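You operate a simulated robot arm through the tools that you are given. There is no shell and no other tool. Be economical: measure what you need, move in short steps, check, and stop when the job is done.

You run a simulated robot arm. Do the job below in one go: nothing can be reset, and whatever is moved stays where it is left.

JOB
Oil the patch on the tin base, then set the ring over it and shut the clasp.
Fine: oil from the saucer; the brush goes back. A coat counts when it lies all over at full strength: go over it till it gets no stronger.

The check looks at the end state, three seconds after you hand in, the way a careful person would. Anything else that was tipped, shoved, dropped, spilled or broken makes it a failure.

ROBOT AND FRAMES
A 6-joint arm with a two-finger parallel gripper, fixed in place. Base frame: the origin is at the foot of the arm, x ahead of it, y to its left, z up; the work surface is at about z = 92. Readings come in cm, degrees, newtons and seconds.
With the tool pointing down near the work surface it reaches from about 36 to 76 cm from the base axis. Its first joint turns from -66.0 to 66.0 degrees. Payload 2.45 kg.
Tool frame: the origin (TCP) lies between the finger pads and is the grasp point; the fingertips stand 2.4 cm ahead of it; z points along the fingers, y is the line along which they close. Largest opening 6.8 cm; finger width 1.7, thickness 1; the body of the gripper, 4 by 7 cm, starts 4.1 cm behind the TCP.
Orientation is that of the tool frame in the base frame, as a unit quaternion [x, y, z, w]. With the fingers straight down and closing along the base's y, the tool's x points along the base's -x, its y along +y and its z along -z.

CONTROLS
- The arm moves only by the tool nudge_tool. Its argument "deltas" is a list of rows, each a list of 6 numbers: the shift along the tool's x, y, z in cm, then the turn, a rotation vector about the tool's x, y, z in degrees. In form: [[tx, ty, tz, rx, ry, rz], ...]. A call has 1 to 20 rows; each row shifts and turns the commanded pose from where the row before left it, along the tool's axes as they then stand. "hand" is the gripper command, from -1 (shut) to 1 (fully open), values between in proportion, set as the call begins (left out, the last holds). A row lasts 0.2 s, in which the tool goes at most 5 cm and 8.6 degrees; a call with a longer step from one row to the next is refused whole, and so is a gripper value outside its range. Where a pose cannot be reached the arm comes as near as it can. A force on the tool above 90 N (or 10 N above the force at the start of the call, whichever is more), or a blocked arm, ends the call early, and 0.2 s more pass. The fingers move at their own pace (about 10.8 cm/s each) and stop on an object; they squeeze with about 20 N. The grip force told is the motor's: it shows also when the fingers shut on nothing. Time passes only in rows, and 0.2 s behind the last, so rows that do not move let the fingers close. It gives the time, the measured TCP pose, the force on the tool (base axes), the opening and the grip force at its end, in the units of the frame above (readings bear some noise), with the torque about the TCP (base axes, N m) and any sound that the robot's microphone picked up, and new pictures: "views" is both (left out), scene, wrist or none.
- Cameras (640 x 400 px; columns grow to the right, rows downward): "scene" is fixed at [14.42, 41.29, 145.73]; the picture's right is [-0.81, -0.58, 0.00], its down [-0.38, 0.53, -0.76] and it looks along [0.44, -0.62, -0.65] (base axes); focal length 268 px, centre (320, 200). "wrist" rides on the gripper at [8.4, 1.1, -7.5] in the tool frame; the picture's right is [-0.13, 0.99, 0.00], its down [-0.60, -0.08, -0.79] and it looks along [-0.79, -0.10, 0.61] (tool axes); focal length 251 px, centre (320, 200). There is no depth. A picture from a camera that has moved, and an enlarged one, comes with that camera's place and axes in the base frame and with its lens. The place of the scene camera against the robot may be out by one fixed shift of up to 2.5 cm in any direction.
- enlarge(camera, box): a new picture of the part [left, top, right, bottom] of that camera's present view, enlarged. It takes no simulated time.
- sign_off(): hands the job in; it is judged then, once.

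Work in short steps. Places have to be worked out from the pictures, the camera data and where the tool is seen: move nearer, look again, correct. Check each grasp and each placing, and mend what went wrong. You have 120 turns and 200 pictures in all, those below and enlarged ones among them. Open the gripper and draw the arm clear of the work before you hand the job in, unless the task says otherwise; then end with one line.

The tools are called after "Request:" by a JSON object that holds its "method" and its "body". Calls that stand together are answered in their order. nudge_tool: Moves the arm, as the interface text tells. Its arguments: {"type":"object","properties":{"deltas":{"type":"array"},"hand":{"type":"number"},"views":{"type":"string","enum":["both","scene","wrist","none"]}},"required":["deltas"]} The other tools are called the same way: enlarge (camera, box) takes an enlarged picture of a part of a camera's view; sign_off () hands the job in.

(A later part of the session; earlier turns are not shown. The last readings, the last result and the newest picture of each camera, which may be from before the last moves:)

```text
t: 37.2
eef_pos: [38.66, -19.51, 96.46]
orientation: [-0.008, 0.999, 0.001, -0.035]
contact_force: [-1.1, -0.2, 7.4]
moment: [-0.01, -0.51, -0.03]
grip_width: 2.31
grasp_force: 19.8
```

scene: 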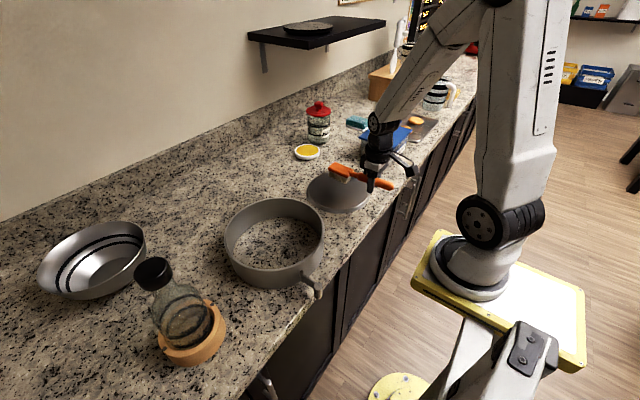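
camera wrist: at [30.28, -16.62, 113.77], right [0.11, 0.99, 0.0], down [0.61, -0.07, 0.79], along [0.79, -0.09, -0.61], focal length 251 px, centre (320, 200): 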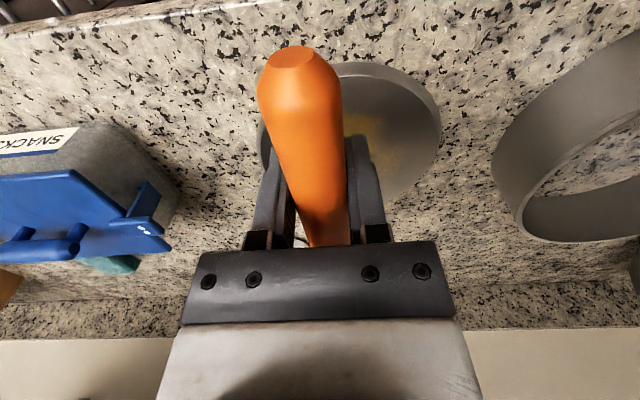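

The moment says only the heel touches. I raise slightly, tilt 4° more and feel again.

Request:
{"method": "nudge_tool", "body": {"deltas": [[0, 0, -0.75, 0, 0, 0], [0, 0, 0, 0, 4, 0], [0, 0, 0.1, 0, 0, 0], [0, 0, 0, 0, 0, 0]], "views": "none"}}

Request:
{"method": "nudge_tool", "body": {"deltas": [[0, 0, 0.2, 0, 0, 0], [0, 0, 0.0, 0, 0, 0]], "views": "none"}}

Request:
{"method": "enlarge", "body": {"camera": "scene", "box": [300, 150, 360, 195]}}

```text
t: 38.2
eef_pos: [38.64, -19.52, 97.19]
orientation: [-0.008, 0.998, 0.0, -0.07]
contact_force: [-0.2, 0.3, 3.0]
moment: [0.02, -0.56, 0.05]
grip_width: 2.29
grasp_force: 20.0
```

```text
t: 38.8
eef_pos: [38.57, -19.51, 97.03]
orientation: [-0.008, 0.997, -0.001, -0.071]
contact_force: [0.7, 0.4, 2.8]
moment: [-0.04, -0.52, 0.0]
grip_width: 2.31
grasp_force: 20.0
```

```text
8.89 times, centred on (330, 172) of scene
camera zoom: at [14.42, 41.29, 145.73], right [-0.81, -0.58, 0.0], down [-0.38, 0.53, -0.76], along [0.44, -0.62, -0.65], focal length 2387 px, centre (231, 444)
```

zoom: 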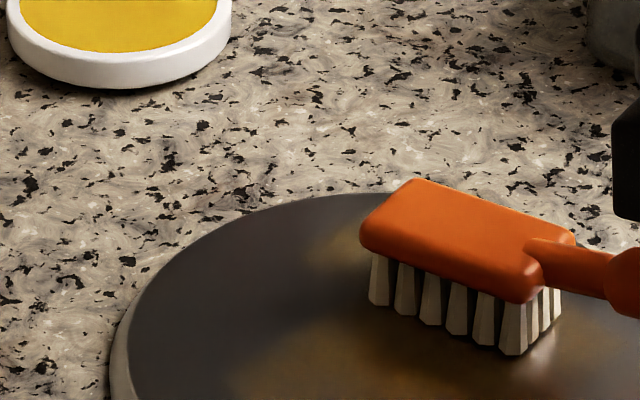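

Now the tip touches too, and the brush self-levels in the grip. I press slightly more and stroke along y over the lane.

Request:
{"method": "nudge_tool", "body": {"deltas": [[0, 0, 0.15, 0, 0, 0], [0, -1.2, 0, 0, 0, 0], [0, -1.2, 0, 0, 0, 0], [0, -1.2, 0, 0, 0, 0], [0, 1.2, 0, 0, 0, 0], [0, 1.2, 0, 0, 0, 0], [0, 1.2, 0, 0, 0, 0], [0, 1.2, 0, 0, 0, 0], [0, 1.2, 0, 0, 0, 0], [0, 1.2, 0, 0, 0, 0], [0, 1.2, 0, 0, 0, 0], [0, 1.2, 0, 0, 0, 0], [0, 1.2, 0, 0, 0, 0], [0, 1.2, 0, 0, 0, 0], [0, 1.2, 0, 0, 0, 0], [0, 1.2, 0, 0, 0, 0], [0, 0, 0, 0, 0, 0]], "views": "none"}}

Request:
{"method": "enlarge", "body": {"camera": "scene", "box": [280, 140, 400, 230]}}

```text
t: 42.4
eef_pos: [38.4, -8.62, 96.69]
orientation: [-0.008, 0.997, -0.001, -0.071]
contact_force: [0.4, 0.0, -0.9]
moment: [0.02, 0.05, -0.04]
grip_width: 2.29
grasp_force: 19.9
```

```text
4.44 times, centred on (340, 185) of scene
camera zoom: at [14.42, 41.29, 145.73], right [-0.81, -0.58, 0.0], down [-0.38, 0.53, -0.76], along [0.44, -0.62, -0.65], focal length 1193 px, centre (231, 267)
```

zoom: 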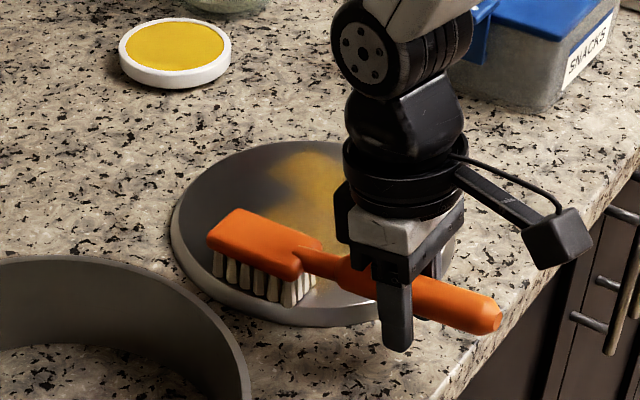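

I lift to see the whole coat.

Request:
{"method": "nudge_tool", "body": {"deltas": [[0, 0, -4, 0, 0, 0], [0, 3, -4, 0, 0, 0], [0, 4, 0, 0, 0, 0], [0, 0, 0, 0, 0, 0]], "views": "wrist"}}

Request:
{"method": "enlarge", "body": {"camera": "scene", "box": [280, 140, 400, 230]}}

```text
t: 43.4
eef_pos: [39.49, -1.71, 104.72]
orientation: [-0.008, 0.997, -0.001, -0.072]
contact_force: [-0.5, 0.4, -0.1]
moment: [0.0, 0.04, 0.0]
grip_width: 2.31
grasp_force: 20.1
camera wrist: at [32.16, -0.58, 113.44], right [0.11, 0.99, -0.02], down [0.71, -0.07, 0.7], along [0.69, -0.09, -0.71], focal length 251 px, centre (320, 200)
```

wrist: 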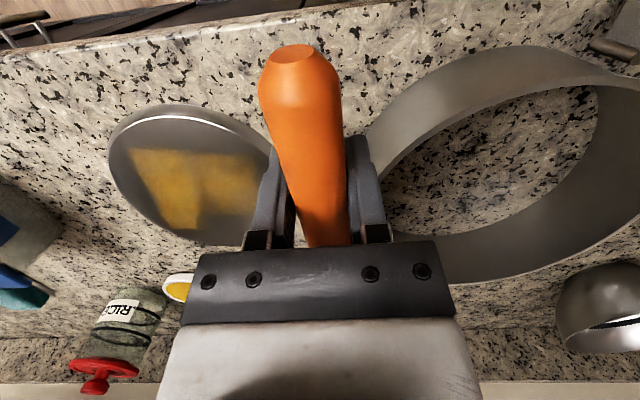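

```text
4.44 times, centred on (340, 185) of scene
camera zoom: at [14.42, 41.29, 145.73], right [-0.81, -0.58, 0.0], down [-0.38, 0.53, -0.76], along [0.44, -0.62, -0.65], focal length 1193 px, centre (231, 267)
```

zoom: 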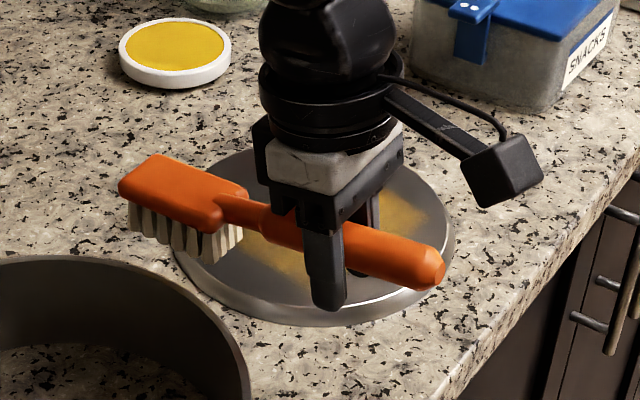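

Request:
{"method": "enlarge", "body": {"camera": "wrist", "box": [90, 80, 290, 260]}}

```text
2.22 times, centred on (190, 170) of wrist
camera zoom: at [32.16, -0.58, 113.44], right [0.11, 0.99, -0.02], down [0.71, -0.07, 0.7], along [0.69, -0.09, -0.71], focal length 559 px, centre (609, 267)
```

zoom: 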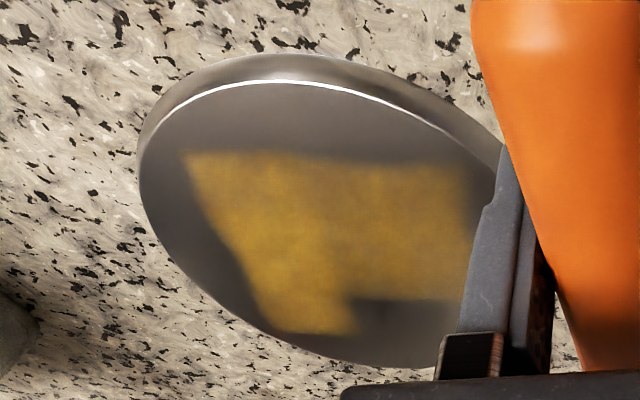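

The coat has straight edges: the patch looks like a roughly 12 cm square (y≈-22…-10) centred on the disc. I continue with a lane 2.5 cm farther out, feeling for contact first.

Request:
{"method": "nudge_tool", "body": {"deltas": [[-1.0, -4.2, 0, 0, 0, 0], [-1.0, -4.2, 2.0, 0, 0, 0], [-0.5, 0, 4.2, 0, 0, 0], [0, 0, 1.2, 0, 0, 0], [0, 0, 0.3, 0, 0, 0], [0, 0, 0, 0, 0, 0]], "views": "none"}}

Request:
{"method": "nudge_tool", "body": {"deltas": [[0, 0, 0.2, 0, 0, 0], [0, 0, 0, 0, 0, 0]], "views": "none"}}

Request:
{"method": "enlarge", "body": {"camera": "scene", "box": [290, 155, 370, 215]}}

```text
t: 44.8
eef_pos: [40.91, -10.04, 96.79]
orientation: [-0.008, 0.997, 0.0, -0.071]
contact_force: [0.0, -0.2, 0.6]
moment: [-0.04, 0.02, -0.01]
grip_width: 2.29
grasp_force: 19.8
```

```text
t: 45.4
eef_pos: [40.97, -9.9, 96.55]
orientation: [-0.008, 0.998, 0.0, -0.07]
contact_force: [-0.5, 0.1, 3.6]
moment: [0.0, -0.53, -0.06]
grip_width: 2.3
grasp_force: 19.8
```

```text
6.67 times, centred on (330, 185) of scene
camera zoom: at [14.41, 41.29, 145.73], right [-0.81, -0.58, 0.0], down [-0.38, 0.53, -0.76], along [0.44, -0.62, -0.65], focal length 1790 px, centre (253, 300)
```

zoom: 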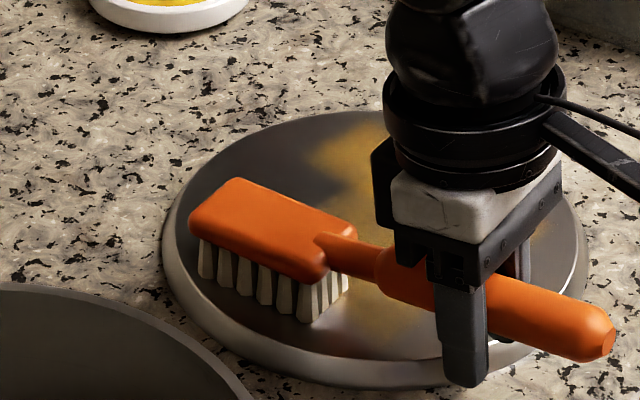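

Contact is level here (lever ≈11 cm). I stroke the lane back and forth.

Request:
{"method": "nudge_tool", "body": {"deltas": [[0, 0, 0.1, 0, 0, 0], [0, -1.5, 0, 0, 0, 0], [0, -1.5, 0, 0, 0, 0], [0, -1.5, 0, 0, 0, 0], [0, -1.5, 0, 0, 0, 0], [0, -1.5, 0, 0, 0, 0], [0, -1.5, 0, 0, 0, 0], [0, -1.5, 0, 0, 0, 0], [0, -1.5, 0, 0, 0, 0], [0, -1.0, 0, 0, 0, 0], [0, 1.5, 0, 0, 0, 0], [0, 1.5, 0, 0, 0, 0], [0, 1.5, 0, 0, 0, 0], [0, 1.5, 0, 0, 0, 0], [0, 1.5, 0, 0, 0, 0], [0, 1.5, 0, 0, 0, 0], [0, 1.5, 0, 0, 0, 0], [0, 1.5, 0, 0, 0, 0], [0, 1.0, 0, 0, 0, 0]], "views": "none"}}

Request:
{"method": "enlarge", "body": {"camera": "scene", "box": [290, 155, 370, 215]}}

```text
t: 49.4
eef_pos: [40.78, -10.03, 96.43]
orientation: [-0.007, 0.997, 0.0, -0.071]
contact_force: [-1.5, -0.5, -0.7]
moment: [0.0, 0.08, 0.01]
grip_width: 2.32
grasp_force: 19.4
```

```text
6.67 times, centred on (330, 185) of scene
camera zoom: at [14.42, 41.29, 145.73], right [-0.81, -0.58, 0.0], down [-0.38, 0.53, -0.76], along [0.44, -0.62, -0.65], focal length 1790 px, centre (253, 300)
```

zoom: 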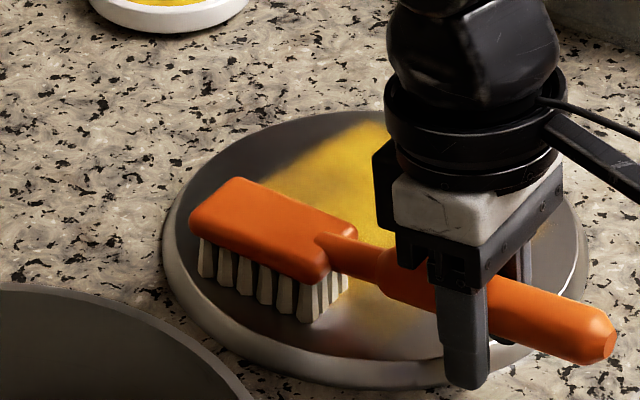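

Much stronger coat in the outer lane. Now I shift to the inner lane (TCP x≈36.5).

Request:
{"method": "nudge_tool", "body": {"deltas": [[0, 0, -0.6, 0, 0, 0], [2.1, 0, 0.3, 0, 0, 0], [2.1, 0, 0.3, 0, 0, 0], [0, 0, 0.6, 0, 0, 0], [0, 0, 0.1, 0, 0, 0], [0, 0, 0, 0, 0, 0]], "views": "none"}}

Request:
{"method": "nudge_tool", "body": {"deltas": [[0, 0, 0.15, 0, 0, 0], [0, 0, 0, 0, 0, 0]], "views": "none"}}

Request:
{"method": "enlarge", "body": {"camera": "scene", "box": [290, 155, 370, 215]}}

```text
t: 50.8
eef_pos: [36.65, -10.11, 96.29]
orientation: [-0.009, 0.998, 0.0, -0.07]
contact_force: [-2.7, -0.9, 7.9]
moment: [-0.02, -0.51, 0.01]
grip_width: 2.31
grasp_force: 20.0
```

```text
t: 51.4
eef_pos: [36.64, -10.07, 96.13]
orientation: [-0.007, 0.998, -0.001, -0.07]
contact_force: [-2.5, 0.4, 6.8]
moment: [0.03, -0.46, -0.04]
grip_width: 2.3
grasp_force: 19.7
```

```text
6.67 times, centred on (330, 185) of scene
camera zoom: at [14.4, 41.29, 145.73], right [-0.81, -0.58, 0.0], down [-0.38, 0.53, -0.76], along [0.44, -0.62, -0.65], focal length 1790 px, centre (253, 300)
```

zoom: 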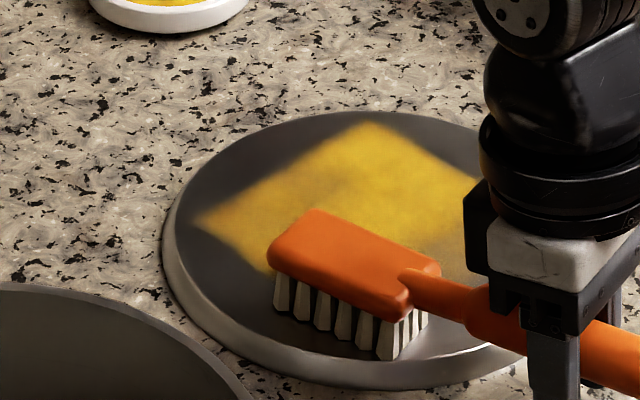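

The patch is clearly a rectangle. The heel is touching here, so I tilt 3° more nose-down and stroke this lane.

Request:
{"method": "nudge_tool", "body": {"deltas": [[0, 0, -0.5, 0, 0, 0], [0, 0, 0, 0, 3, 0], [0, 0, 0.15, 0, 0, 0], [0, 0, 0, 0, 0, 0]], "views": "none"}}

Request:
{"method": "nudge_tool", "body": {"deltas": [[0, -1.5, 0.1, 0, 0, 0], [0, -1.5, 0, 0, 0, 0], [0, -1.5, 0, 0, 0, 0], [0, -1.5, 0, 0, 0, 0], [0, -1.5, 0, 0, 0, 0], [0, -1.5, 0, 0, 0, 0], [0, -1.5, 0, 0, 0, 0], [0, -1.5, 0, 0, 0, 0], [0, -1.0, 0, 0, 0, 0], [0, 1.5, 0.1, 0, 0, 0], [0, 1.5, 0, 0, 0, 0], [0, 1.5, 0, 0, 0, 0], [0, 1.5, 0, 0, 0, 0], [0, 1.5, 0, 0, 0, 0], [0, 1.5, 0, 0, 0, 0], [0, 1.5, 0, 0, 0, 0], [0, 1.5, 0, 0, 0, 0], [0, 1.0, 0, 0, 0, 0]], "views": "none"}}

Request:
{"method": "enlarge", "body": {"camera": "scene", "box": [290, 155, 370, 215]}}

```text
t: 52.4
eef_pos: [36.88, -10.18, 96.58]
orientation: [-0.008, 0.995, -0.001, -0.095]
contact_force: [1.5, -0.7, 3.3]
moment: [0.02, -0.56, -0.05]
grip_width: 2.3
grasp_force: 20.3
```

```text
t: 56.2
eef_pos: [36.7, -10.1, 96.46]
orientation: [-0.008, 0.995, 0.0, -0.097]
contact_force: [-0.7, -0.8, 1.4]
moment: [-0.02, -0.13, -0.1]
grip_width: 2.29
grasp_force: 20.2
```

```text
6.67 times, centred on (330, 185) of scene
camera zoom: at [14.42, 41.29, 145.73], right [-0.81, -0.58, 0.0], down [-0.38, 0.53, -0.76], along [0.44, -0.62, -0.65], focal length 1790 px, centre (253, 300)
```

zoom: 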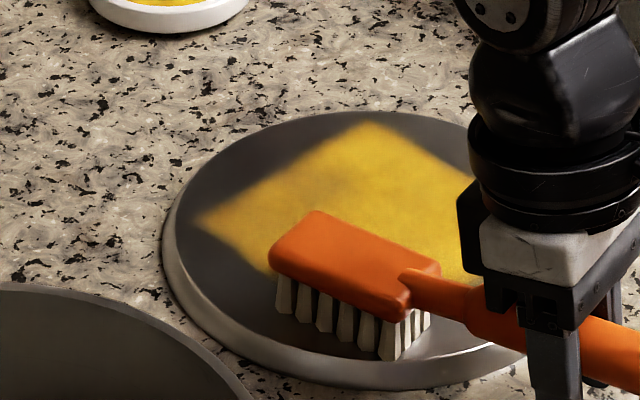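

Coat now fills the patch fairly evenly. I lift, return to the saucer to reload, and look at the patch on the way.

Request:
{"method": "nudge_tool", "body": {"deltas": [[0.7, 0, -3.7, 0, 0, 0], [0.73, 0, -3.7, 0, 0, 0], [-3.42, -2.54, -0.66, 0, 0, 0], [-3.42, -2.54, -0.66, 0, 0, 0], [-3.42, -2.54, -0.66, 0, 0, 0], [-3.42, -2.54, -0.66, 0, 0, 0], [-3.42, -2.54, -0.66, 0, 0, 0], [-3.42, -2.54, -0.66, 0, 0, 0], [-3.42, -2.54, -0.66, 0, 0, 0], [0, 0, 0, 0, 0, 0]], "views": "none"}}

Request:
{"method": "enlarge", "body": {"camera": "scene", "box": [290, 155, 380, 220]}}

Request:
{"method": "enlarge", "body": {"camera": "scene", "box": [270, 110, 350, 170]}}

```text
t: 58.4
eef_pos: [61.25, -27.61, 103.81]
orientation: [-0.008, 0.995, 0.0, -0.097]
contact_force: [1.0, -0.2, -0.3]
moment: [-0.01, 0.05, 0.01]
grip_width: 2.27
grasp_force: 20.2
```

```text
6.15 times, centred on (335, 188) of scene
camera zoom: at [14.42, 41.29, 145.73], right [-0.81, -0.58, 0.0], down [-0.38, 0.53, -0.76], along [0.44, -0.62, -0.65], focal length 1652 px, centre (228, 277)
```

zoom: 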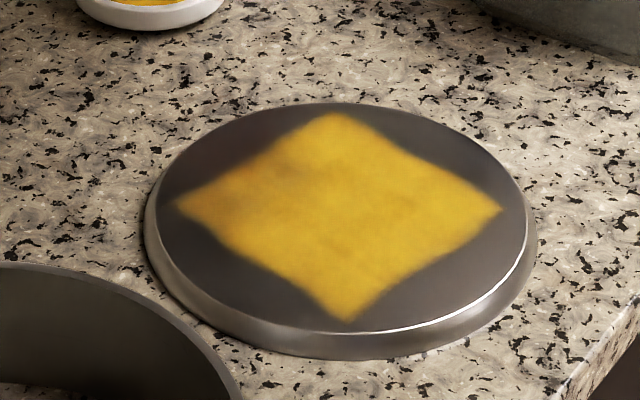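

```text
6.67 times, centred on (310, 140) of scene
camera zoom: at [14.42, 41.29, 145.73], right [-0.81, -0.58, 0.0], down [-0.38, 0.53, -0.76], along [0.44, -0.62, -0.65], focal length 1790 px, centre (387, 600)
```

zoom: 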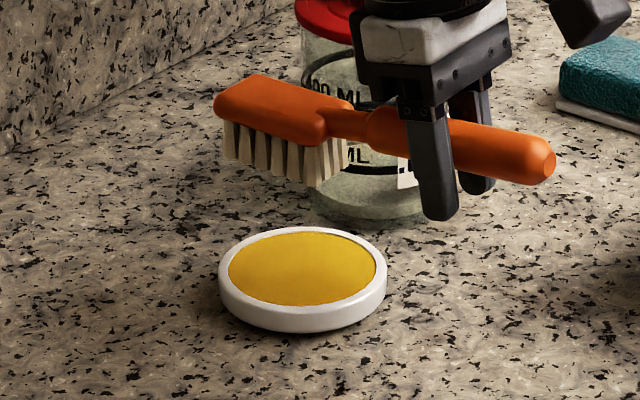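

Nearly full coverage, with slightly faint corners. I reload: shift 1.2 cm inward and lower over the oil.

Request:
{"method": "nudge_tool", "body": {"deltas": [[0.1, 0.2, 2.7, 0, 0, 0], [0.08, 0, 2.73, 0, 0, 0], [0, 0, 0, 0, 0, 0]], "views": "none"}}

Request:
{"method": "enlarge", "body": {"camera": "scene", "box": [270, 110, 350, 170]}}

```text
t: 59.2
eef_pos: [60.06, -27.46, 98.46]
orientation: [-0.009, 0.995, -0.002, -0.097]
contact_force: [0.5, 0.7, -0.9]
moment: [-0.05, 0.05, 0.02]
grip_width: 2.3
grasp_force: 19.7
```

```text
6.67 times, centred on (310, 140) of scene
camera zoom: at [14.42, 41.29, 145.73], right [-0.81, -0.58, 0.0], down [-0.38, 0.53, -0.76], along [0.44, -0.62, -0.65], focal length 1790 px, centre (387, 600)
```

zoom: 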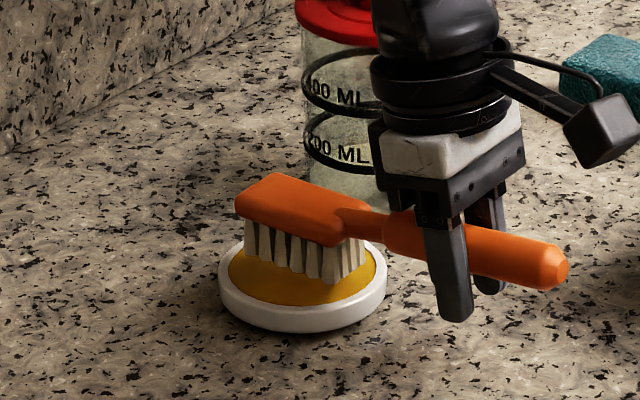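

Centred. I dip with a short dwell and lift out.

Request:
{"method": "nudge_tool", "body": {"deltas": [[0, 0, 0.8, 0, 0, 0], [0, 0, 0.3, 0, 0, 0], [0, 0, 0, 0, 0, 0], [0, 0, 0, 0, 0, 0]], "views": "none"}}

Request:
{"method": "nudge_tool", "body": {"deltas": [[0, 0, 0.1, 0, 0, 0], [0, 0, 0, 0, 0, 0], [0, 0, 0, 0, 0, 0]], "views": "none"}}

```text
t: 60.2
eef_pos: [59.72, -27.3, 97.31]
orientation: [-0.008, 0.995, 0.0, -0.097]
contact_force: [0.5, -0.2, -0.4]
moment: [0.03, 0.07, 0.03]
grip_width: 2.3
grasp_force: 19.6
```

```text
t: 61.0
eef_pos: [59.8, -27.38, 97.35]
orientation: [-0.008, 0.995, -0.002, -0.097]
contact_force: [-0.6, 0.3, -1.0]
moment: [-0.01, 0.05, -0.01]
grip_width: 2.32
grasp_force: 19.9
```

Request:
{"method": "nudge_tool", "body": {"deltas": [[0, 0, 0.2, 0, 0, 0], [0, 0, 0.1, 0, 0, 0], [0, 0, 0, 0, 0, 0], [0, 0, 0, 0, 0, 0]], "views": "none"}}

Request:
{"method": "enlarge", "body": {"camera": "scene", "box": [270, 110, 350, 170]}}

```text
t: 62.0
eef_pos: [59.93, -27.36, 97.13]
orientation: [-0.008, 0.995, -0.001, -0.095]
contact_force: [-0.6, -0.2, 7.5]
moment: [-0.02, -0.56, -0.04]
grip_width: 2.3
grasp_force: 20.2
```

```text
6.67 times, centred on (310, 140) of scene
camera zoom: at [14.41, 41.3, 145.73], right [-0.81, -0.58, 0.0], down [-0.38, 0.53, -0.76], along [0.44, -0.62, -0.65], focal length 1790 px, centre (387, 600)
```

zoom: 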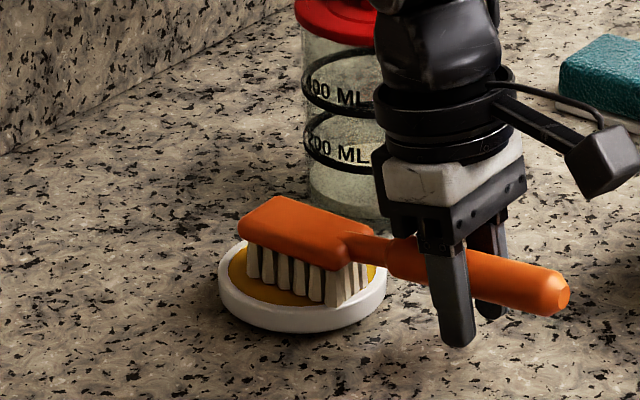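

Loaded. Back to the disc's outer lane (TCP ≈ (41,-10)), stopping just above contact.

Request:
{"method": "nudge_tool", "body": {"deltas": [[0.6, 0, -3.3, 0, 0, 0], [0.67, 0, -3.3, 0, 0, 0], [3.09, 2.9, 0.6, 0, 0, 0], [3.09, 2.9, 0.6, 0, 0, 0], [3.09, 2.9, 0.6, 0, 0, 0], [3.09, 2.9, 0.6, 0, 0, 0], [3.09, 2.9, 0.6, 0, 0, 0], [3.09, 2.9, 0.6, 0, 0, 0], [-0.6, 0, 3.2, 0, 0, 0], [-0.6, 0, 3.2, 0, 0, 0], [0, 0, 0.3, 0, 0, 0], [0, 0, 0, 0, 0, 0]], "views": "none"}}

Request:
{"method": "nudge_tool", "body": {"deltas": [[0, 0, 0.2, 0, 0, 0], [0, 0, 0, 0, 0, 0]], "views": "none"}}

Request:
{"method": "nudge_tool", "body": {"deltas": [[0, 0, 0.2, 0, 0, 0], [0, 0, 0, 0, 0, 0]], "views": "none"}}

```text
t: 64.6
eef_pos: [40.45, -10.21, 96.85]
orientation: [-0.008, 0.995, -0.001, -0.097]
contact_force: [0.2, 0.0, -1.6]
moment: [-0.01, 0.07, 0.02]
grip_width: 2.3
grasp_force: 20.3
```

```text
t: 65.2
eef_pos: [40.51, -10.33, 96.78]
orientation: [-0.008, 0.995, 0.0, -0.097]
contact_force: [1.0, 0.8, -0.6]
moment: [0.01, 0.04, -0.03]
grip_width: 2.28
grasp_force: 19.8
```

```text
t: 65.8
eef_pos: [40.38, -10.18, 96.58]
orientation: [-0.008, 0.995, -0.001, -0.097]
contact_force: [0.1, 0.4, -1.5]
moment: [-0.02, 0.08, -0.01]
grip_width: 2.28
grasp_force: 20.2
```

Request:
{"method": "nudge_tool", "body": {"deltas": [[0, 0, 0, 0, 2, 0], [0, 0, 0.15, 0, 0, 0], [0, 0, 0, 0, 0, 0]], "views": "none"}}

Request:
{"method": "nudge_tool", "body": {"deltas": [[0, 0, 0.15, 0, 0, 0], [0, 0, 0, 0, 0, 0]], "views": "none"}}

Request:
{"method": "enlarge", "body": {"camera": "scene", "box": [290, 155, 370, 215]}}

```text
t: 66.6
eef_pos: [40.38, -10.27, 96.51]
orientation: [-0.008, 0.994, -0.002, -0.113]
contact_force: [1.5, -0.2, 1.4]
moment: [0.0, -0.25, 0.02]
grip_width: 2.28
grasp_force: 19.9
```

```text
t: 67.2
eef_pos: [40.49, -10.31, 96.2]
orientation: [-0.008, 0.994, -0.001, -0.113]
contact_force: [1.0, -0.5, 4.7]
moment: [0.02, -0.58, 0.0]
grip_width: 2.3
grasp_force: 20.0
```

```text
6.67 times, centred on (330, 185) of scene
camera zoom: at [14.42, 41.29, 145.73], right [-0.81, -0.58, 0.0], down [-0.38, 0.53, -0.76], along [0.44, -0.62, -0.65], focal length 1790 px, centre (253, 300)
```

zoom: 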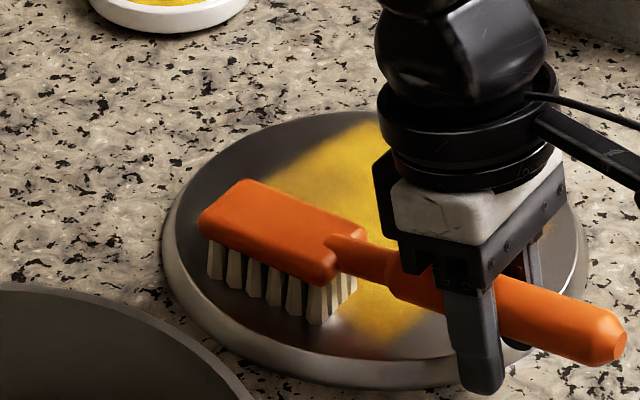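

Level contact. I want a lane farther out to cover the far corner fully, so I move to TCP x≈43 and stroke.

Request:
{"method": "nudge_tool", "body": {"deltas": [[0, 0, -0.5, 0, 0, 0], [-1.3, 0, -0.3, 0, 0, 0], [-1.3, 0, -0.3, 0, 0, 0], [0, 0, 0.4, 0, 0, 0], [0, 0, 0.1, 0, 0, 0], [0, 0, 0, 0, 0, 0]], "views": "none"}}

Request:
{"method": "nudge_tool", "body": {"deltas": [[0, -1.3, 0.1, 0, 0, 0], [0, -1.3, 0, 0, 0, 0], [0, -1.3, 0, 0, 0, 0], [0, -1.3, 0, 0, 0, 0], [0, -1.3, 0, 0, 0, 0], [0, -1.3, 0, 0, 0, 0], [0, -1.3, 0, 0, 0, 0], [0, -1.3, 0, 0, 0, 0], [0, -1.3, 0, 0, 0, 0], [0, 1.3, 0.05, 0, 0, 0], [0, 1.3, 0, 0, 0, 0], [0, 1.3, 0, 0, 0, 0], [0, 1.3, 0, 0, 0, 0], [0, 1.3, 0, 0, 0, 0], [0, 1.3, 0, 0, 0, 0], [0, 1.3, 0, 0, 0, 0], [0, 1.3, 0, 0, 0, 0], [0, 1.3, 0, 0, 0, 0]], "views": "none"}}

Request:
{"method": "enlarge", "body": {"camera": "scene", "box": [290, 155, 370, 215]}}

```text
t: 68.6
eef_pos: [43.1, -10.22, 96.37]
orientation: [-0.007, 0.993, 0.0, -0.114]
contact_force: [-0.1, 1.3, -0.5]
moment: [0.0, -0.02, 0.01]
grip_width: 2.34
grasp_force: 20.4
```

```text
t: 72.4
eef_pos: [42.94, -10.09, 96.15]
orientation: [-0.008, 0.994, -0.001, -0.113]
contact_force: [-0.8, -0.3, 3.3]
moment: [0.03, -0.18, -0.08]
grip_width: 2.28
grasp_force: 19.9
```

```text
6.67 times, centred on (330, 185) of scene
camera zoom: at [14.42, 41.29, 145.73], right [-0.81, -0.58, 0.0], down [-0.38, 0.53, -0.76], along [0.44, -0.62, -0.65], focal length 1790 px, centre (253, 300)
```

zoom: 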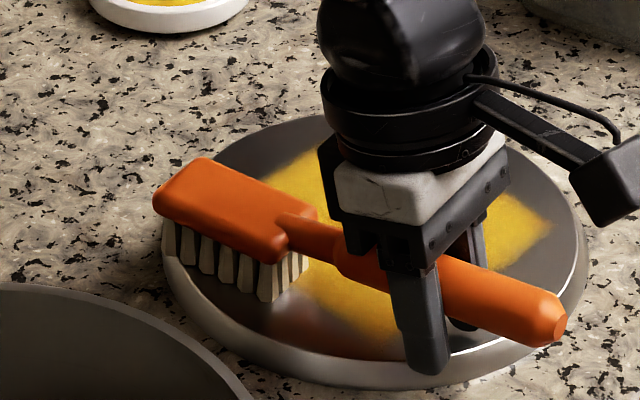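

Next lane at TCP x≈39.5, then 36.

Request:
{"method": "nudge_tool", "body": {"deltas": [[0, 0, -0.4, 0, 0, 0], [1.65, 0, 0.38, 0, 0, 0], [1.65, 0, 0.38, 0, 0, 0], [0, 0, 0.4, 0, 0, 0], [0, 0, 0, 0, 0, 0]], "views": "none"}}

Request:
{"method": "nudge_tool", "body": {"deltas": [[0, -1.4, 0.05, 0, 0, 0], [0, -1.4, 0, 0, 0, 0], [0, -1.4, 0, 0, 0, 0], [0, -1.4, 0, 0, 0, 0], [0, -1.4, 0, 0, 0, 0], [0, -1.4, 0, 0, 0, 0], [0, -1.4, 0, 0, 0, 0], [0, -1.4, 0, 0, 0, 0], [0, -1.4, 0, 0, 0, 0], [0, 1.4, 0.05, 0, 0, 0], [0, 1.4, 0, 0, 0, 0], [0, 1.4, 0, 0, 0, 0], [0, 1.4, 0, 0, 0, 0], [0, 1.4, 0, 0, 0, 0], [0, 1.4, 0, 0, 0, 0], [0, 1.4, 0, 0, 0, 0], [0, 1.4, 0, 0, 0, 0], [0, 1.4, 0, 0, 0, 0]], "views": "none"}}

Request:
{"method": "nudge_tool", "body": {"deltas": [[0, 0, -0.4, 0, 0, 0], [1.65, 0, 0.38, 0, 0, 0], [1.65, 0, 0.38, 0, 0, 0], [0, 0, 0.4, 0, 0, 0], [0, 0, 0, 0, 0, 0]], "views": "none"}}

Request:
{"method": "enlarge", "body": {"camera": "scene", "box": [290, 155, 370, 215]}}

```text
t: 73.6
eef_pos: [39.5, -10.36, 96.16]
orientation: [-0.008, 0.993, -0.001, -0.114]
contact_force: [-0.2, -0.3, -0.1]
moment: [0.0, 0.02, 0.0]
grip_width: 2.32
grasp_force: 20.3
```

```text
t: 77.4
eef_pos: [39.78, -10.32, 96.05]
orientation: [-0.008, 0.993, -0.001, -0.114]
contact_force: [-0.5, -1.7, 3.3]
moment: [-0.01, -0.26, -0.14]
grip_width: 2.3
grasp_force: 20.0
```

```text
t: 78.6
eef_pos: [36.19, -10.29, 96.09]
orientation: [-0.007, 0.993, 0.0, -0.114]
contact_force: [-1.6, 0.1, 3.0]
moment: [0.02, -0.18, 0.01]
grip_width: 2.31
grasp_force: 19.2
```

```text
6.67 times, centred on (330, 185) of scene
camera zoom: at [14.41, 41.29, 145.73], right [-0.81, -0.58, 0.0], down [-0.38, 0.53, -0.76], along [0.44, -0.62, -0.65], focal length 1790 px, centre (253, 300)
```

zoom: 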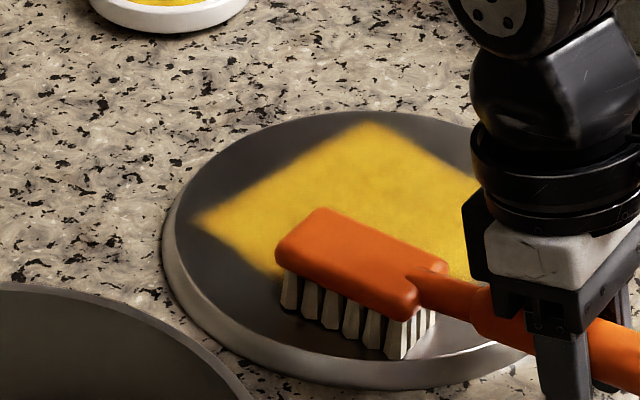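

Stroke the inner lane, then lift and inspect the whole patch.

Request:
{"method": "nudge_tool", "body": {"deltas": [[0, -1.4, 0.05, 0, 0, 0], [0, -1.4, 0, 0, 0, 0], [0, -1.4, 0, 0, 0, 0], [0, -1.4, 0, 0, 0, 0], [0, -1.4, 0, 0, 0, 0], [0, -1.4, 0, 0, 0, 0], [0, -1.4, 0, 0, 0, 0], [0, -1.4, 0, 0, 0, 0], [0, -1.4, 0, 0, 0, 0], [0, 1.4, 0.05, 0, 0, 0], [0, 1.4, 0, 0, 0, 0], [0, 1.4, 0, 0, 0, 0], [0, 1.4, 0, 0, 0, 0], [0, 1.4, 0, 0, 0, 0], [0, 1.4, 0, 0, 0, 0], [0, 1.4, 0, 0, 0, 0], [0, 1.4, 0, 0, 0, 0], [0, 1.4, 0, 0, 0, 0]], "views": "none"}}

Request:
{"method": "nudge_tool", "body": {"deltas": [[0.7, 0, -3.7, 0, 0, 0], [0.73, 0, -3.7, 0, 0, 0], [-3.42, -2.54, -0.8, 0, 0, 0], [-3.42, -2.54, -0.8, 0, 0, 0], [-3.42, -2.54, -0.8, 0, 0, 0], [-3.42, -2.54, -0.8, 0, 0, 0], [-3.42, -2.54, -0.8, 0, 0, 0], [-3.42, -2.54, -0.8, 0, 0, 0], [-3.3, -2.4, -0.8, 0, 0, 0], [0, 0, 0, 0, 0, 0]], "views": "none"}}

Request:
{"method": "enlarge", "body": {"camera": "scene", "box": [290, 155, 380, 220]}}

Request:
{"method": "enlarge", "body": {"camera": "scene", "box": [270, 110, 350, 170]}}

```text
t: 82.4
eef_pos: [36.19, -10.23, 96.0]
orientation: [-0.008, 0.993, -0.001, -0.114]
contact_force: [0.0, 0.0, -0.1]
moment: [-0.02, 0.04, -0.01]
grip_width: 2.3
grasp_force: 20.3
```

```text
t: 84.6
eef_pos: [61.24, -27.58, 103.38]
orientation: [-0.008, 0.993, 0.0, -0.114]
contact_force: [0.5, 0.2, -0.8]
moment: [0.01, 0.08, 0.01]
grip_width: 2.31
grasp_force: 19.9
```

```text
6.15 times, centred on (335, 188) of scene
camera zoom: at [14.42, 41.29, 145.73], right [-0.81, -0.58, 0.0], down [-0.38, 0.53, -0.76], along [0.44, -0.62, -0.65], focal length 1652 px, centre (228, 277)
```

zoom: 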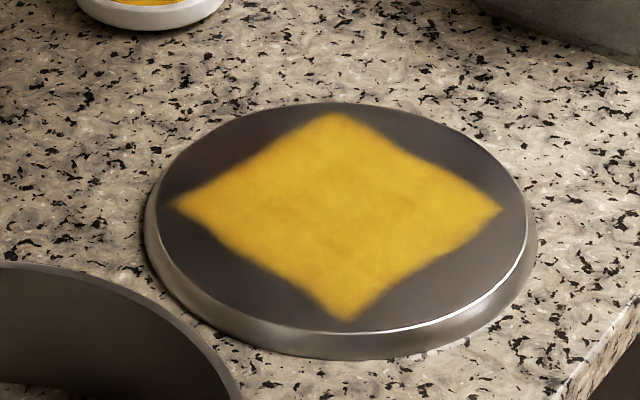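

```text
6.67 times, centred on (310, 140) of scene
camera zoom: at [14.42, 41.29, 145.73], right [-0.81, -0.58, 0.0], down [-0.38, 0.53, -0.76], along [0.44, -0.62, -0.65], focal length 1790 px, centre (387, 600)
```

zoom: 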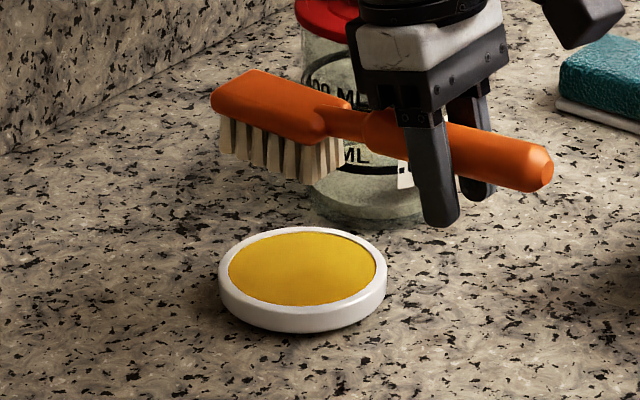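

Coat is fuller and almost uniform. I do one more reload and a full pass to confirm it no longer gets stronger.

Request:
{"method": "nudge_tool", "body": {"deltas": [[-0.05, 0.2, 3.0, 0, 0, 0], [-0.05, 0, 2.6, 0, 0, 0], [-0.05, 0, 0.5, 0, 0, 0], [0, 0, 0, 0, 0, 0]], "views": "none"}}

Request:
{"method": "nudge_tool", "body": {"deltas": [[0, 0, 0.2, 0, 0, 0], [0, 0, 0.1, 0, 0, 0], [0, 0, 0.1, 0, 0, 0], [0, 0, 0, 0, 0, 0], [0, 0, 0, 0, 0, 0]], "views": "none"}}

Request:
{"method": "enlarge", "body": {"camera": "scene", "box": [270, 110, 350, 170]}}

```text
t: 85.6
eef_pos: [59.95, -27.35, 97.53]
orientation: [-0.009, 0.993, -0.001, -0.115]
contact_force: [0.4, -0.2, -1.0]
moment: [0.01, 0.08, 0.03]
grip_width: 2.33
grasp_force: 20.6
```

```text
t: 86.8
eef_pos: [60.0, -27.44, 97.11]
orientation: [-0.008, 0.994, -0.001, -0.113]
contact_force: [0.5, -0.5, 0.1]
moment: [-0.01, 0.05, -0.02]
grip_width: 2.31
grasp_force: 20.3
```

```text
6.67 times, centred on (310, 140) of scene
camera zoom: at [14.42, 41.29, 145.73], right [-0.81, -0.58, 0.0], down [-0.38, 0.53, -0.76], along [0.44, -0.62, -0.65], focal length 1790 px, centre (387, 600)
```

zoom: 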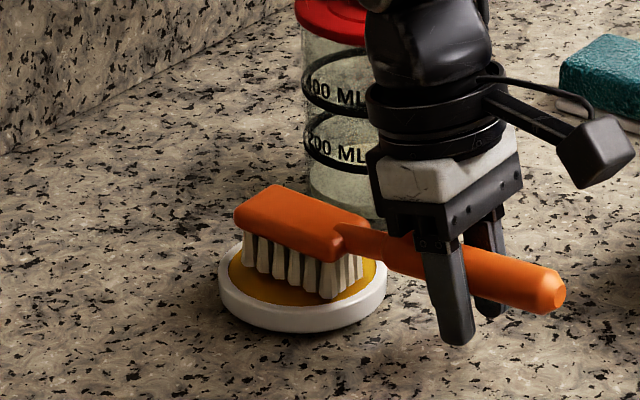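

Request:
{"method": "nudge_tool", "body": {"deltas": [[0, 0, 0.15, 0, 0, 0], [0, 0, 0.1, 0, 0, 0], [0, 0, 0, 0, 0, 0], [0, 0, 0, 0, 0, 0]], "views": "none"}}

```text
t: 87.8
eef_pos: [59.86, -27.34, 96.96]
orientation: [-0.008, 0.993, -0.002, -0.114]
contact_force: [-0.6, -0.1, 0.0]
moment: [0.0, 0.05, 0.02]
grip_width: 2.32
grasp_force: 20.0
```

Request:
{"method": "nudge_tool", "body": {"deltas": [[0, 0, 0.15, 0, 0, 0], [0, 0, 0.05, 0, 0, 0], [0, 0, 0, 0, 0, 0], [0, 0, 0, 0, 0, 0]], "views": "none"}}

```text
t: 88.8
eef_pos: [59.77, -27.53, 96.84]
orientation: [-0.008, 0.994, -0.001, -0.112]
contact_force: [0.9, -0.8, 1.3]
moment: [0.01, -0.19, 0.01]
grip_width: 2.32
grasp_force: 20.3
```

Level contact with the oil. Back to the disc, outer lane first.

Request:
{"method": "nudge_tool", "body": {"deltas": [[0.75, 0, -3.3, 0, 0, 0], [0.75, 0, -3.2, 0, 0, 0], [2.73, 2.88, 0.63, 0, 0, 0], [2.73, 2.88, 0.63, 0, 0, 0], [2.73, 2.88, 0.63, 0, 0, 0], [2.73, 2.88, 0.63, 0, 0, 0], [2.73, 2.88, 0.63, 0, 0, 0], [2.73, 2.88, 0.63, 0, 0, 0], [-0.8, 0, 3.6, 0, 0, 0], [-0.84, 0, 3.4, 0, 0, 0], [0, 0, 0.3, 0, 0, 0], [0, 0, 0, 0, 0, 0]], "views": "none"}}

Request:
{"method": "nudge_tool", "body": {"deltas": [[0, 0, 0.15, 0, 0, 0], [0, 0, 0, 0, 0, 0]], "views": "none"}}

```text
t: 91.4
eef_pos: [42.47, -10.45, 96.03]
orientation: [-0.008, 0.994, -0.001, -0.113]
contact_force: [-0.1, 1.0, -0.1]
moment: [0.02, 0.03, -0.02]
grip_width: 2.34
grasp_force: 20.5
```

```text
t: 92.0
eef_pos: [42.63, -10.35, 95.87]
orientation: [-0.008, 0.994, -0.001, -0.113]
contact_force: [-0.3, -0.3, 8.4]
moment: [0.0, -0.59, 0.02]
grip_width: 2.3
grasp_force: 19.6
```

Contact. I run the outer, middle and inner lanes again.

Request:
{"method": "nudge_tool", "body": {"deltas": [[0, -1.4, 0, 0, 0, 0], [0, -1.4, 0, 0, 0, 0], [0, -1.4, 0, 0, 0, 0], [0, -1.4, 0, 0, 0, 0], [0, -1.4, 0, 0, 0, 0], [0, -1.4, 0, 0, 0, 0], [0, -1.4, 0, 0, 0, 0], [0, -1.4, 0, 0, 0, 0], [0, -1.0, 0, 0, 0, 0], [0, 1.4, 0.05, 0, 0, 0], [0, 1.4, 0, 0, 0, 0], [0, 1.4, 0, 0, 0, 0], [0, 1.4, 0, 0, 0, 0], [0, 1.4, 0, 0, 0, 0], [0, 1.4, 0, 0, 0, 0], [0, 1.4, 0, 0, 0, 0], [0, 1.4, 0, 0, 0, 0], [0, 1.0, 0, 0, 0, 0]], "views": "none"}}

Request:
{"method": "nudge_tool", "body": {"deltas": [[0, 0, -0.4, 0, 0, 0], [1.6, 0, 0.37, 0, 0, 0], [1.6, 0, 0.37, 0, 0, 0], [0, 0, 0.4, 0, 0, 0], [0, 0, 0, 0, 0, 0]], "views": "none"}}

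Request:
{"method": "nudge_tool", "body": {"deltas": [[0, -1.4, 0.05, 0, 0, 0], [0, -1.4, 0, 0, 0, 0], [0, -1.4, 0, 0, 0, 0], [0, -1.4, 0, 0, 0, 0], [0, -1.4, 0, 0, 0, 0], [0, -1.4, 0, 0, 0, 0], [0, -1.4, 0, 0, 0, 0], [0, -1.4, 0, 0, 0, 0], [0, -1.0, 0, 0, 0, 0], [0, 1.4, 0.05, 0, 0, 0], [0, 1.4, 0, 0, 0, 0], [0, 1.4, 0, 0, 0, 0], [0, 1.4, 0, 0, 0, 0], [0, 1.4, 0, 0, 0, 0], [0, 1.4, 0, 0, 0, 0], [0, 1.4, 0, 0, 0, 0], [0, 1.4, 0, 0, 0, 0], [0, 1.0, 0, 0, 0, 0]], "views": "none"}}

Request:
{"method": "nudge_tool", "body": {"deltas": [[0, 0, -0.4, 0, 0, 0], [1.6, 0, 0.37, 0, 0, 0], [1.6, 0, 0.37, 0, 0, 0], [0, 0, 0.4, 0, 0, 0], [0, 0, 0, 0, 0, 0]], "views": "none"}}

Request:
{"method": "nudge_tool", "body": {"deltas": [[0, -1.4, 0.05, 0, 0, 0], [0, -1.4, 0, 0, 0, 0], [0, -1.4, 0, 0, 0, 0], [0, -1.4, 0, 0, 0, 0], [0, -1.4, 0, 0, 0, 0], [0, -1.4, 0, 0, 0, 0], [0, -1.4, 0, 0, 0, 0], [0, -1.4, 0, 0, 0, 0], [0, -1.0, 0, 0, 0, 0], [0, 1.4, 0.05, 0, 0, 0], [0, 1.4, 0, 0, 0, 0], [0, 1.4, 0, 0, 0, 0], [0, 1.4, 0, 0, 0, 0], [0, 1.4, 0, 0, 0, 0], [0, 1.4, 0, 0, 0, 0], [0, 1.4, 0, 0, 0, 0], [0, 1.4, 0, 0, 0, 0], [0, 1.0, 0, 0, 0, 0]], "views": "none"}}

Request:
{"method": "enlarge", "body": {"camera": "scene", "box": [290, 155, 370, 215]}}

```text
t: 95.8
eef_pos: [42.55, -10.35, 95.73]
orientation: [-0.007, 0.993, 0.0, -0.114]
contact_force: [-0.3, -0.8, 2.5]
moment: [0.01, -0.15, -0.07]
grip_width: 2.34
grasp_force: 20.1
```

```text
t: 97.0
eef_pos: [39.38, -10.29, 95.72]
orientation: [-0.008, 0.993, -0.001, -0.114]
contact_force: [-0.7, 0.7, -0.3]
moment: [0.04, 0.04, 0.01]
grip_width: 2.29
grasp_force: 20.0
```

```text
t: 100.8
eef_pos: [39.25, -10.4, 95.69]
orientation: [-0.007, 0.993, 0.0, -0.115]
contact_force: [-0.2, -0.2, -0.4]
moment: [0.01, 0.06, 0.02]
grip_width: 2.34
grasp_force: 19.7
```

```text
t: 102.0
eef_pos: [35.85, -10.49, 95.69]
orientation: [-0.008, 0.993, -0.001, -0.114]
contact_force: [-1.1, -0.1, 0.5]
moment: [0.04, 0.01, 0.0]
grip_width: 2.29
grasp_force: 19.5
```

```text
t: 105.8
eef_pos: [35.91, -10.47, 95.76]
orientation: [-0.008, 0.993, 0.0, -0.114]
contact_force: [1.2, -0.3, -0.6]
moment: [-0.02, 0.08, 0.0]
grip_width: 2.32
grasp_force: 19.6
```

```text
6.67 times, centred on (330, 185) of scene
camera zoom: at [14.42, 41.29, 145.73], right [-0.81, -0.58, 0.0], down [-0.38, 0.53, -0.76], along [0.44, -0.62, -0.65], focal length 1790 px, centre (253, 300)
```

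zoom: 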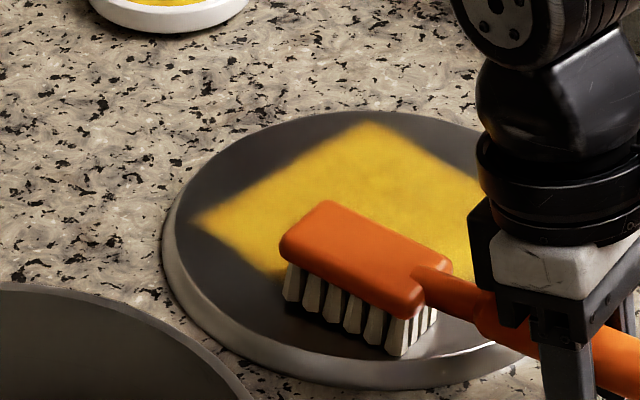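

I lift clear and inspect from both cameras.

Request:
{"method": "nudge_tool", "body": {"deltas": [[0.8, 0, -4.2, 0, 0, 0], [0.8, 0, -4.2, 0, 0, 0], [0, 4.5, 0, 0, 0, 0], [0, 4.5, 0, 0, 0, 0], [0, 4.5, 0, 0, 0, 0], [0, 0, 0, 0, 0, 0]], "views": "wrist"}}

Request:
{"method": "enlarge", "body": {"camera": "scene", "box": [290, 155, 380, 220]}}

Request:
{"method": "enlarge", "body": {"camera": "wrist", "box": [0, 60, 260, 260]}}

```text
t: 107.2
eef_pos: [36.11, 3.08, 104.18]
orientation: [-0.008, 0.993, -0.002, -0.115]
contact_force: [0.6, 0.9, -1.3]
moment: [0.02, 0.1, 0.01]
grip_width: 2.34
grasp_force: 19.8
camera wrist: at [29.55, 4.19, 113.41], right [0.11, 0.99, -0.03], down [0.77, -0.07, 0.64], along [0.63, -0.09, -0.77], focal length 251 px, centre (320, 200)
```

wrist: 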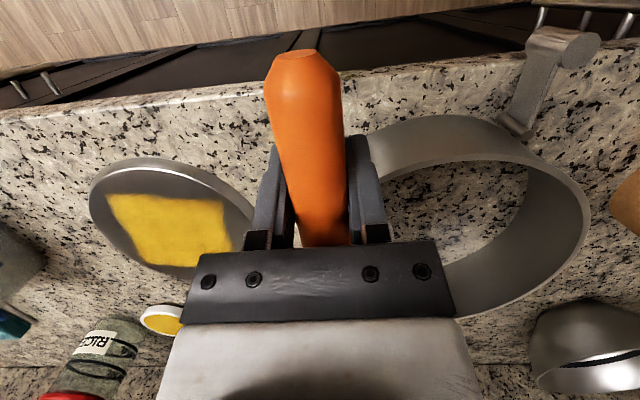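

```text
6.15 times, centred on (335, 188) of scene
camera zoom: at [14.42, 41.29, 145.73], right [-0.81, -0.58, 0.0], down [-0.38, 0.53, -0.76], along [0.44, -0.62, -0.65], focal length 1652 px, centre (228, 277)
```

zoom: 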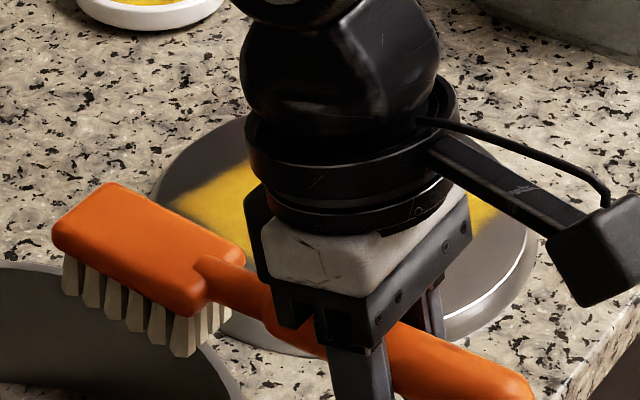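

```text
2.00 times, centred on (130, 160) of wrist
camera zoom: at [29.55, 4.19, 113.41], right [0.11, 0.99, -0.03], down [0.77, -0.07, 0.64], along [0.63, -0.09, -0.77], focal length 503 px, centre (700, 280)
```

zoom: 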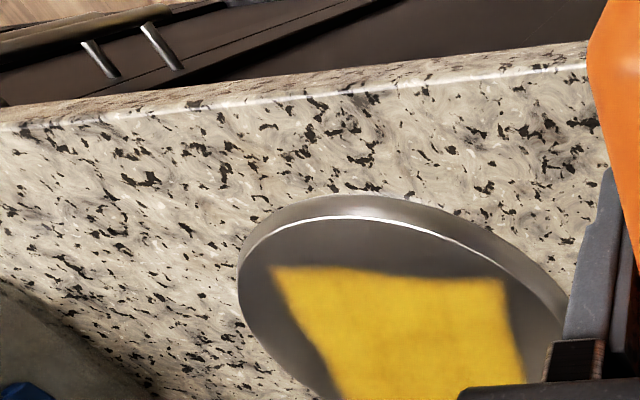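

The coat looks uniform and bright. I raise, untilt, and move off to view it unobstructed while still holding the brush.

Request:
{"method": "nudge_tool", "body": {"deltas": [[1, 0, -4.5, 0, 0, 0], [0, 0, -3, 0, 0, 0], [0, 0, 0, 0, -6.5, 0], [0, 0, 0, 0, -6.6, 0], [-3.7, -1.9, 0, 0, 0, 0], [-3.7, -1.9, 0, 0, 0, 0], [-3.7, -1.9, 0, 0, 0, 0], [-3.7, -1.9, 0, 0, 0, 0], [-3.7, -1.9, 0, 0, 0, 0], [-3.7, -1.9, 0, 0, 0, 0], [0, 0, 0, 0, 0, 0]], "views": "scene"}}

Request:
{"method": "enlarge", "body": {"camera": "scene", "box": [290, 155, 380, 220]}}

```text
t: 109.6
eef_pos: [59.31, -7.98, 111.74]
orientation: [-0.008, 1.0, 0.0, 0.0]
contact_force: [0.3, 0.4, -1.5]
moment: [0.01, 0.06, 0.01]
grip_width: 2.31
grasp_force: 20.2
```

scene: 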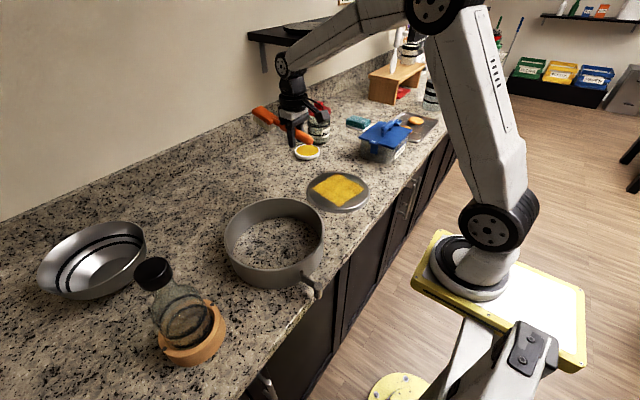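

```text
6.15 times, centred on (335, 188) of scene
camera zoom: at [14.42, 41.29, 145.73], right [-0.81, -0.58, 0.0], down [-0.38, 0.53, -0.76], along [0.44, -0.62, -0.65], focal length 1652 px, centre (228, 277)
```

zoom: 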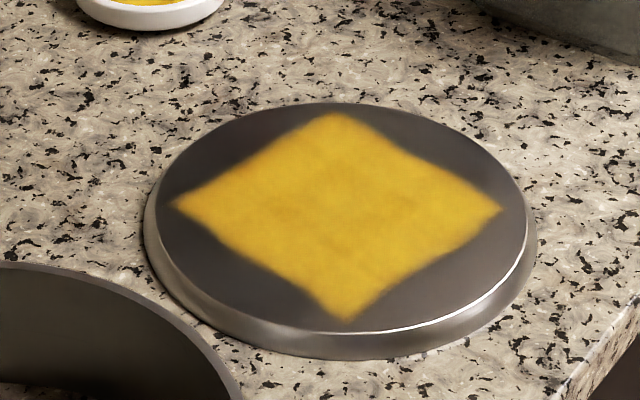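

The coat is identical to the last pass, so it is saturated. I take the brush back: rotate and move over its original place.

Request:
{"method": "nudge_tool", "body": {"deltas": [[0, 0, 0, 0, 0, -8.5], [0, 0, 0, 0, 0, -8.5], [0, 0, 0, 0, 0, -8.5], [0, 0, 0, 0, 0, -8.5], [0, 0, 0, 0, 0, -8.5], [0, 0, 0, 0, 0, -8.5], [0, 0, 0, 0, 0, -8.5], [0, 0, 0, 0, 0, -8.5], [0, 0, 0, 0, 0, -8.5], [0, 0, 0, 0, 0, -8.5], [-4.5, -1.55, 0, 0, 0, 0], [-4.5, -1.55, 0, 0, 0, 0], [-4.5, -1.55, 0, 0, 0, 0], [-4.5, -1.55, 0, 0, 0, 0], [-4.5, -1.55, 0, 0, 0, 0], [0, 0, 0, 0, 6.5, 0], [0, 0, 0, 0, 6.5, 0], [0, 0, 0, 0, 0, 0]], "views": "none"}}

Request:
{"method": "enlarge", "body": {"camera": "scene", "box": [120, 80, 280, 260]}}

```text
t: 113.4
eef_pos: [68.66, 13.92, 111.64]
orientation: [-0.677, 0.727, -0.078, -0.082]
contact_force: [0.3, 0.3, -0.2]
moment: [-0.05, 0.01, 0.03]
grip_width: 2.28
grasp_force: 20.1
```

```text
2.22 times, centred on (200, 170) of scene
camera zoom: at [14.42, 41.29, 145.73], right [-0.81, -0.58, 0.0], down [-0.38, 0.53, -0.76], along [0.44, -0.62, -0.65], focal length 597 px, centre (587, 267)
```

zoom: 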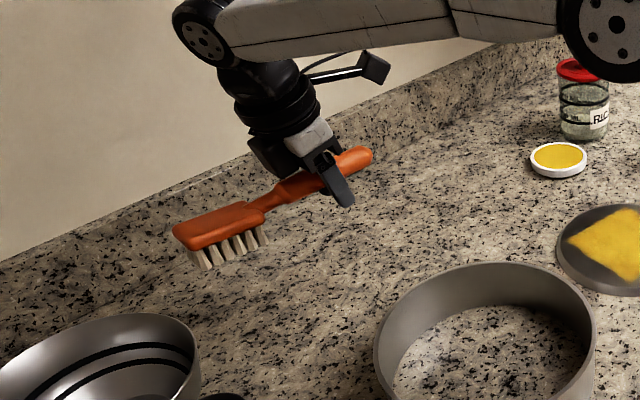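

Brush is level in the tilted grip. I descend vertically over the original place.

Request:
{"method": "nudge_tool", "body": {"deltas": [[-0.8, 0, 3.5, 0, 0, 0], [-0.8, 0, 3.5, 0, 0, 0], [-0.8, 0, 3.5, 0, 0, 0], [-0.8, 0, 3.5, 0, 0, 0], [-0.2, 0, 0.8, 0, 0, 0], [0, 0, 0, 0, 0, 0]], "views": "wrist"}}

Request:
{"method": "enlarge", "body": {"camera": "scene", "box": [150, 170, 270, 260]}}

```text
t: 114.8
eef_pos: [68.71, 13.91, 96.36]
orientation: [-0.677, 0.727, -0.077, -0.083]
contact_force: [0.6, -0.9, 0.8]
moment: [-0.06, -0.01, 0.0]
grip_width: 2.33
grasp_force: 19.7
camera wrist: at [67.07, 7.62, 105.74], right [-0.98, 0.2, -0.03], down [0.13, 0.76, 0.64], along [0.15, 0.62, -0.77], focal length 251 px, centre (320, 200)
```

wrist: 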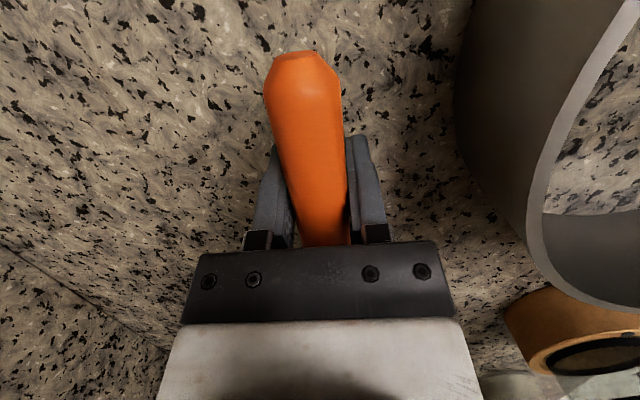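

```text
4.44 times, centred on (210, 215) of scene
camera zoom: at [14.42, 41.29, 145.73], right [-0.81, -0.58, 0.0], down [-0.38, 0.53, -0.76], along [0.44, -0.62, -0.65], focal length 1193 px, centre (809, 133)
```

zoom: 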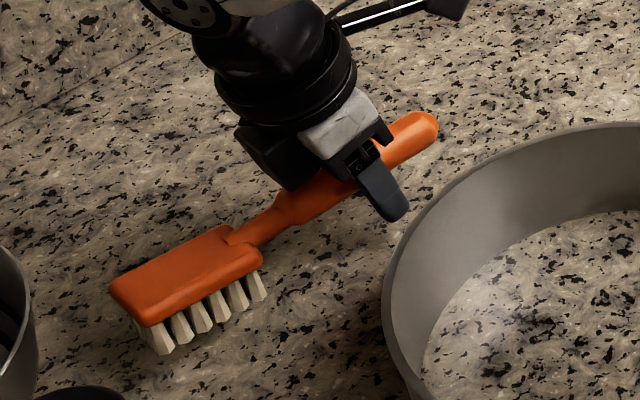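

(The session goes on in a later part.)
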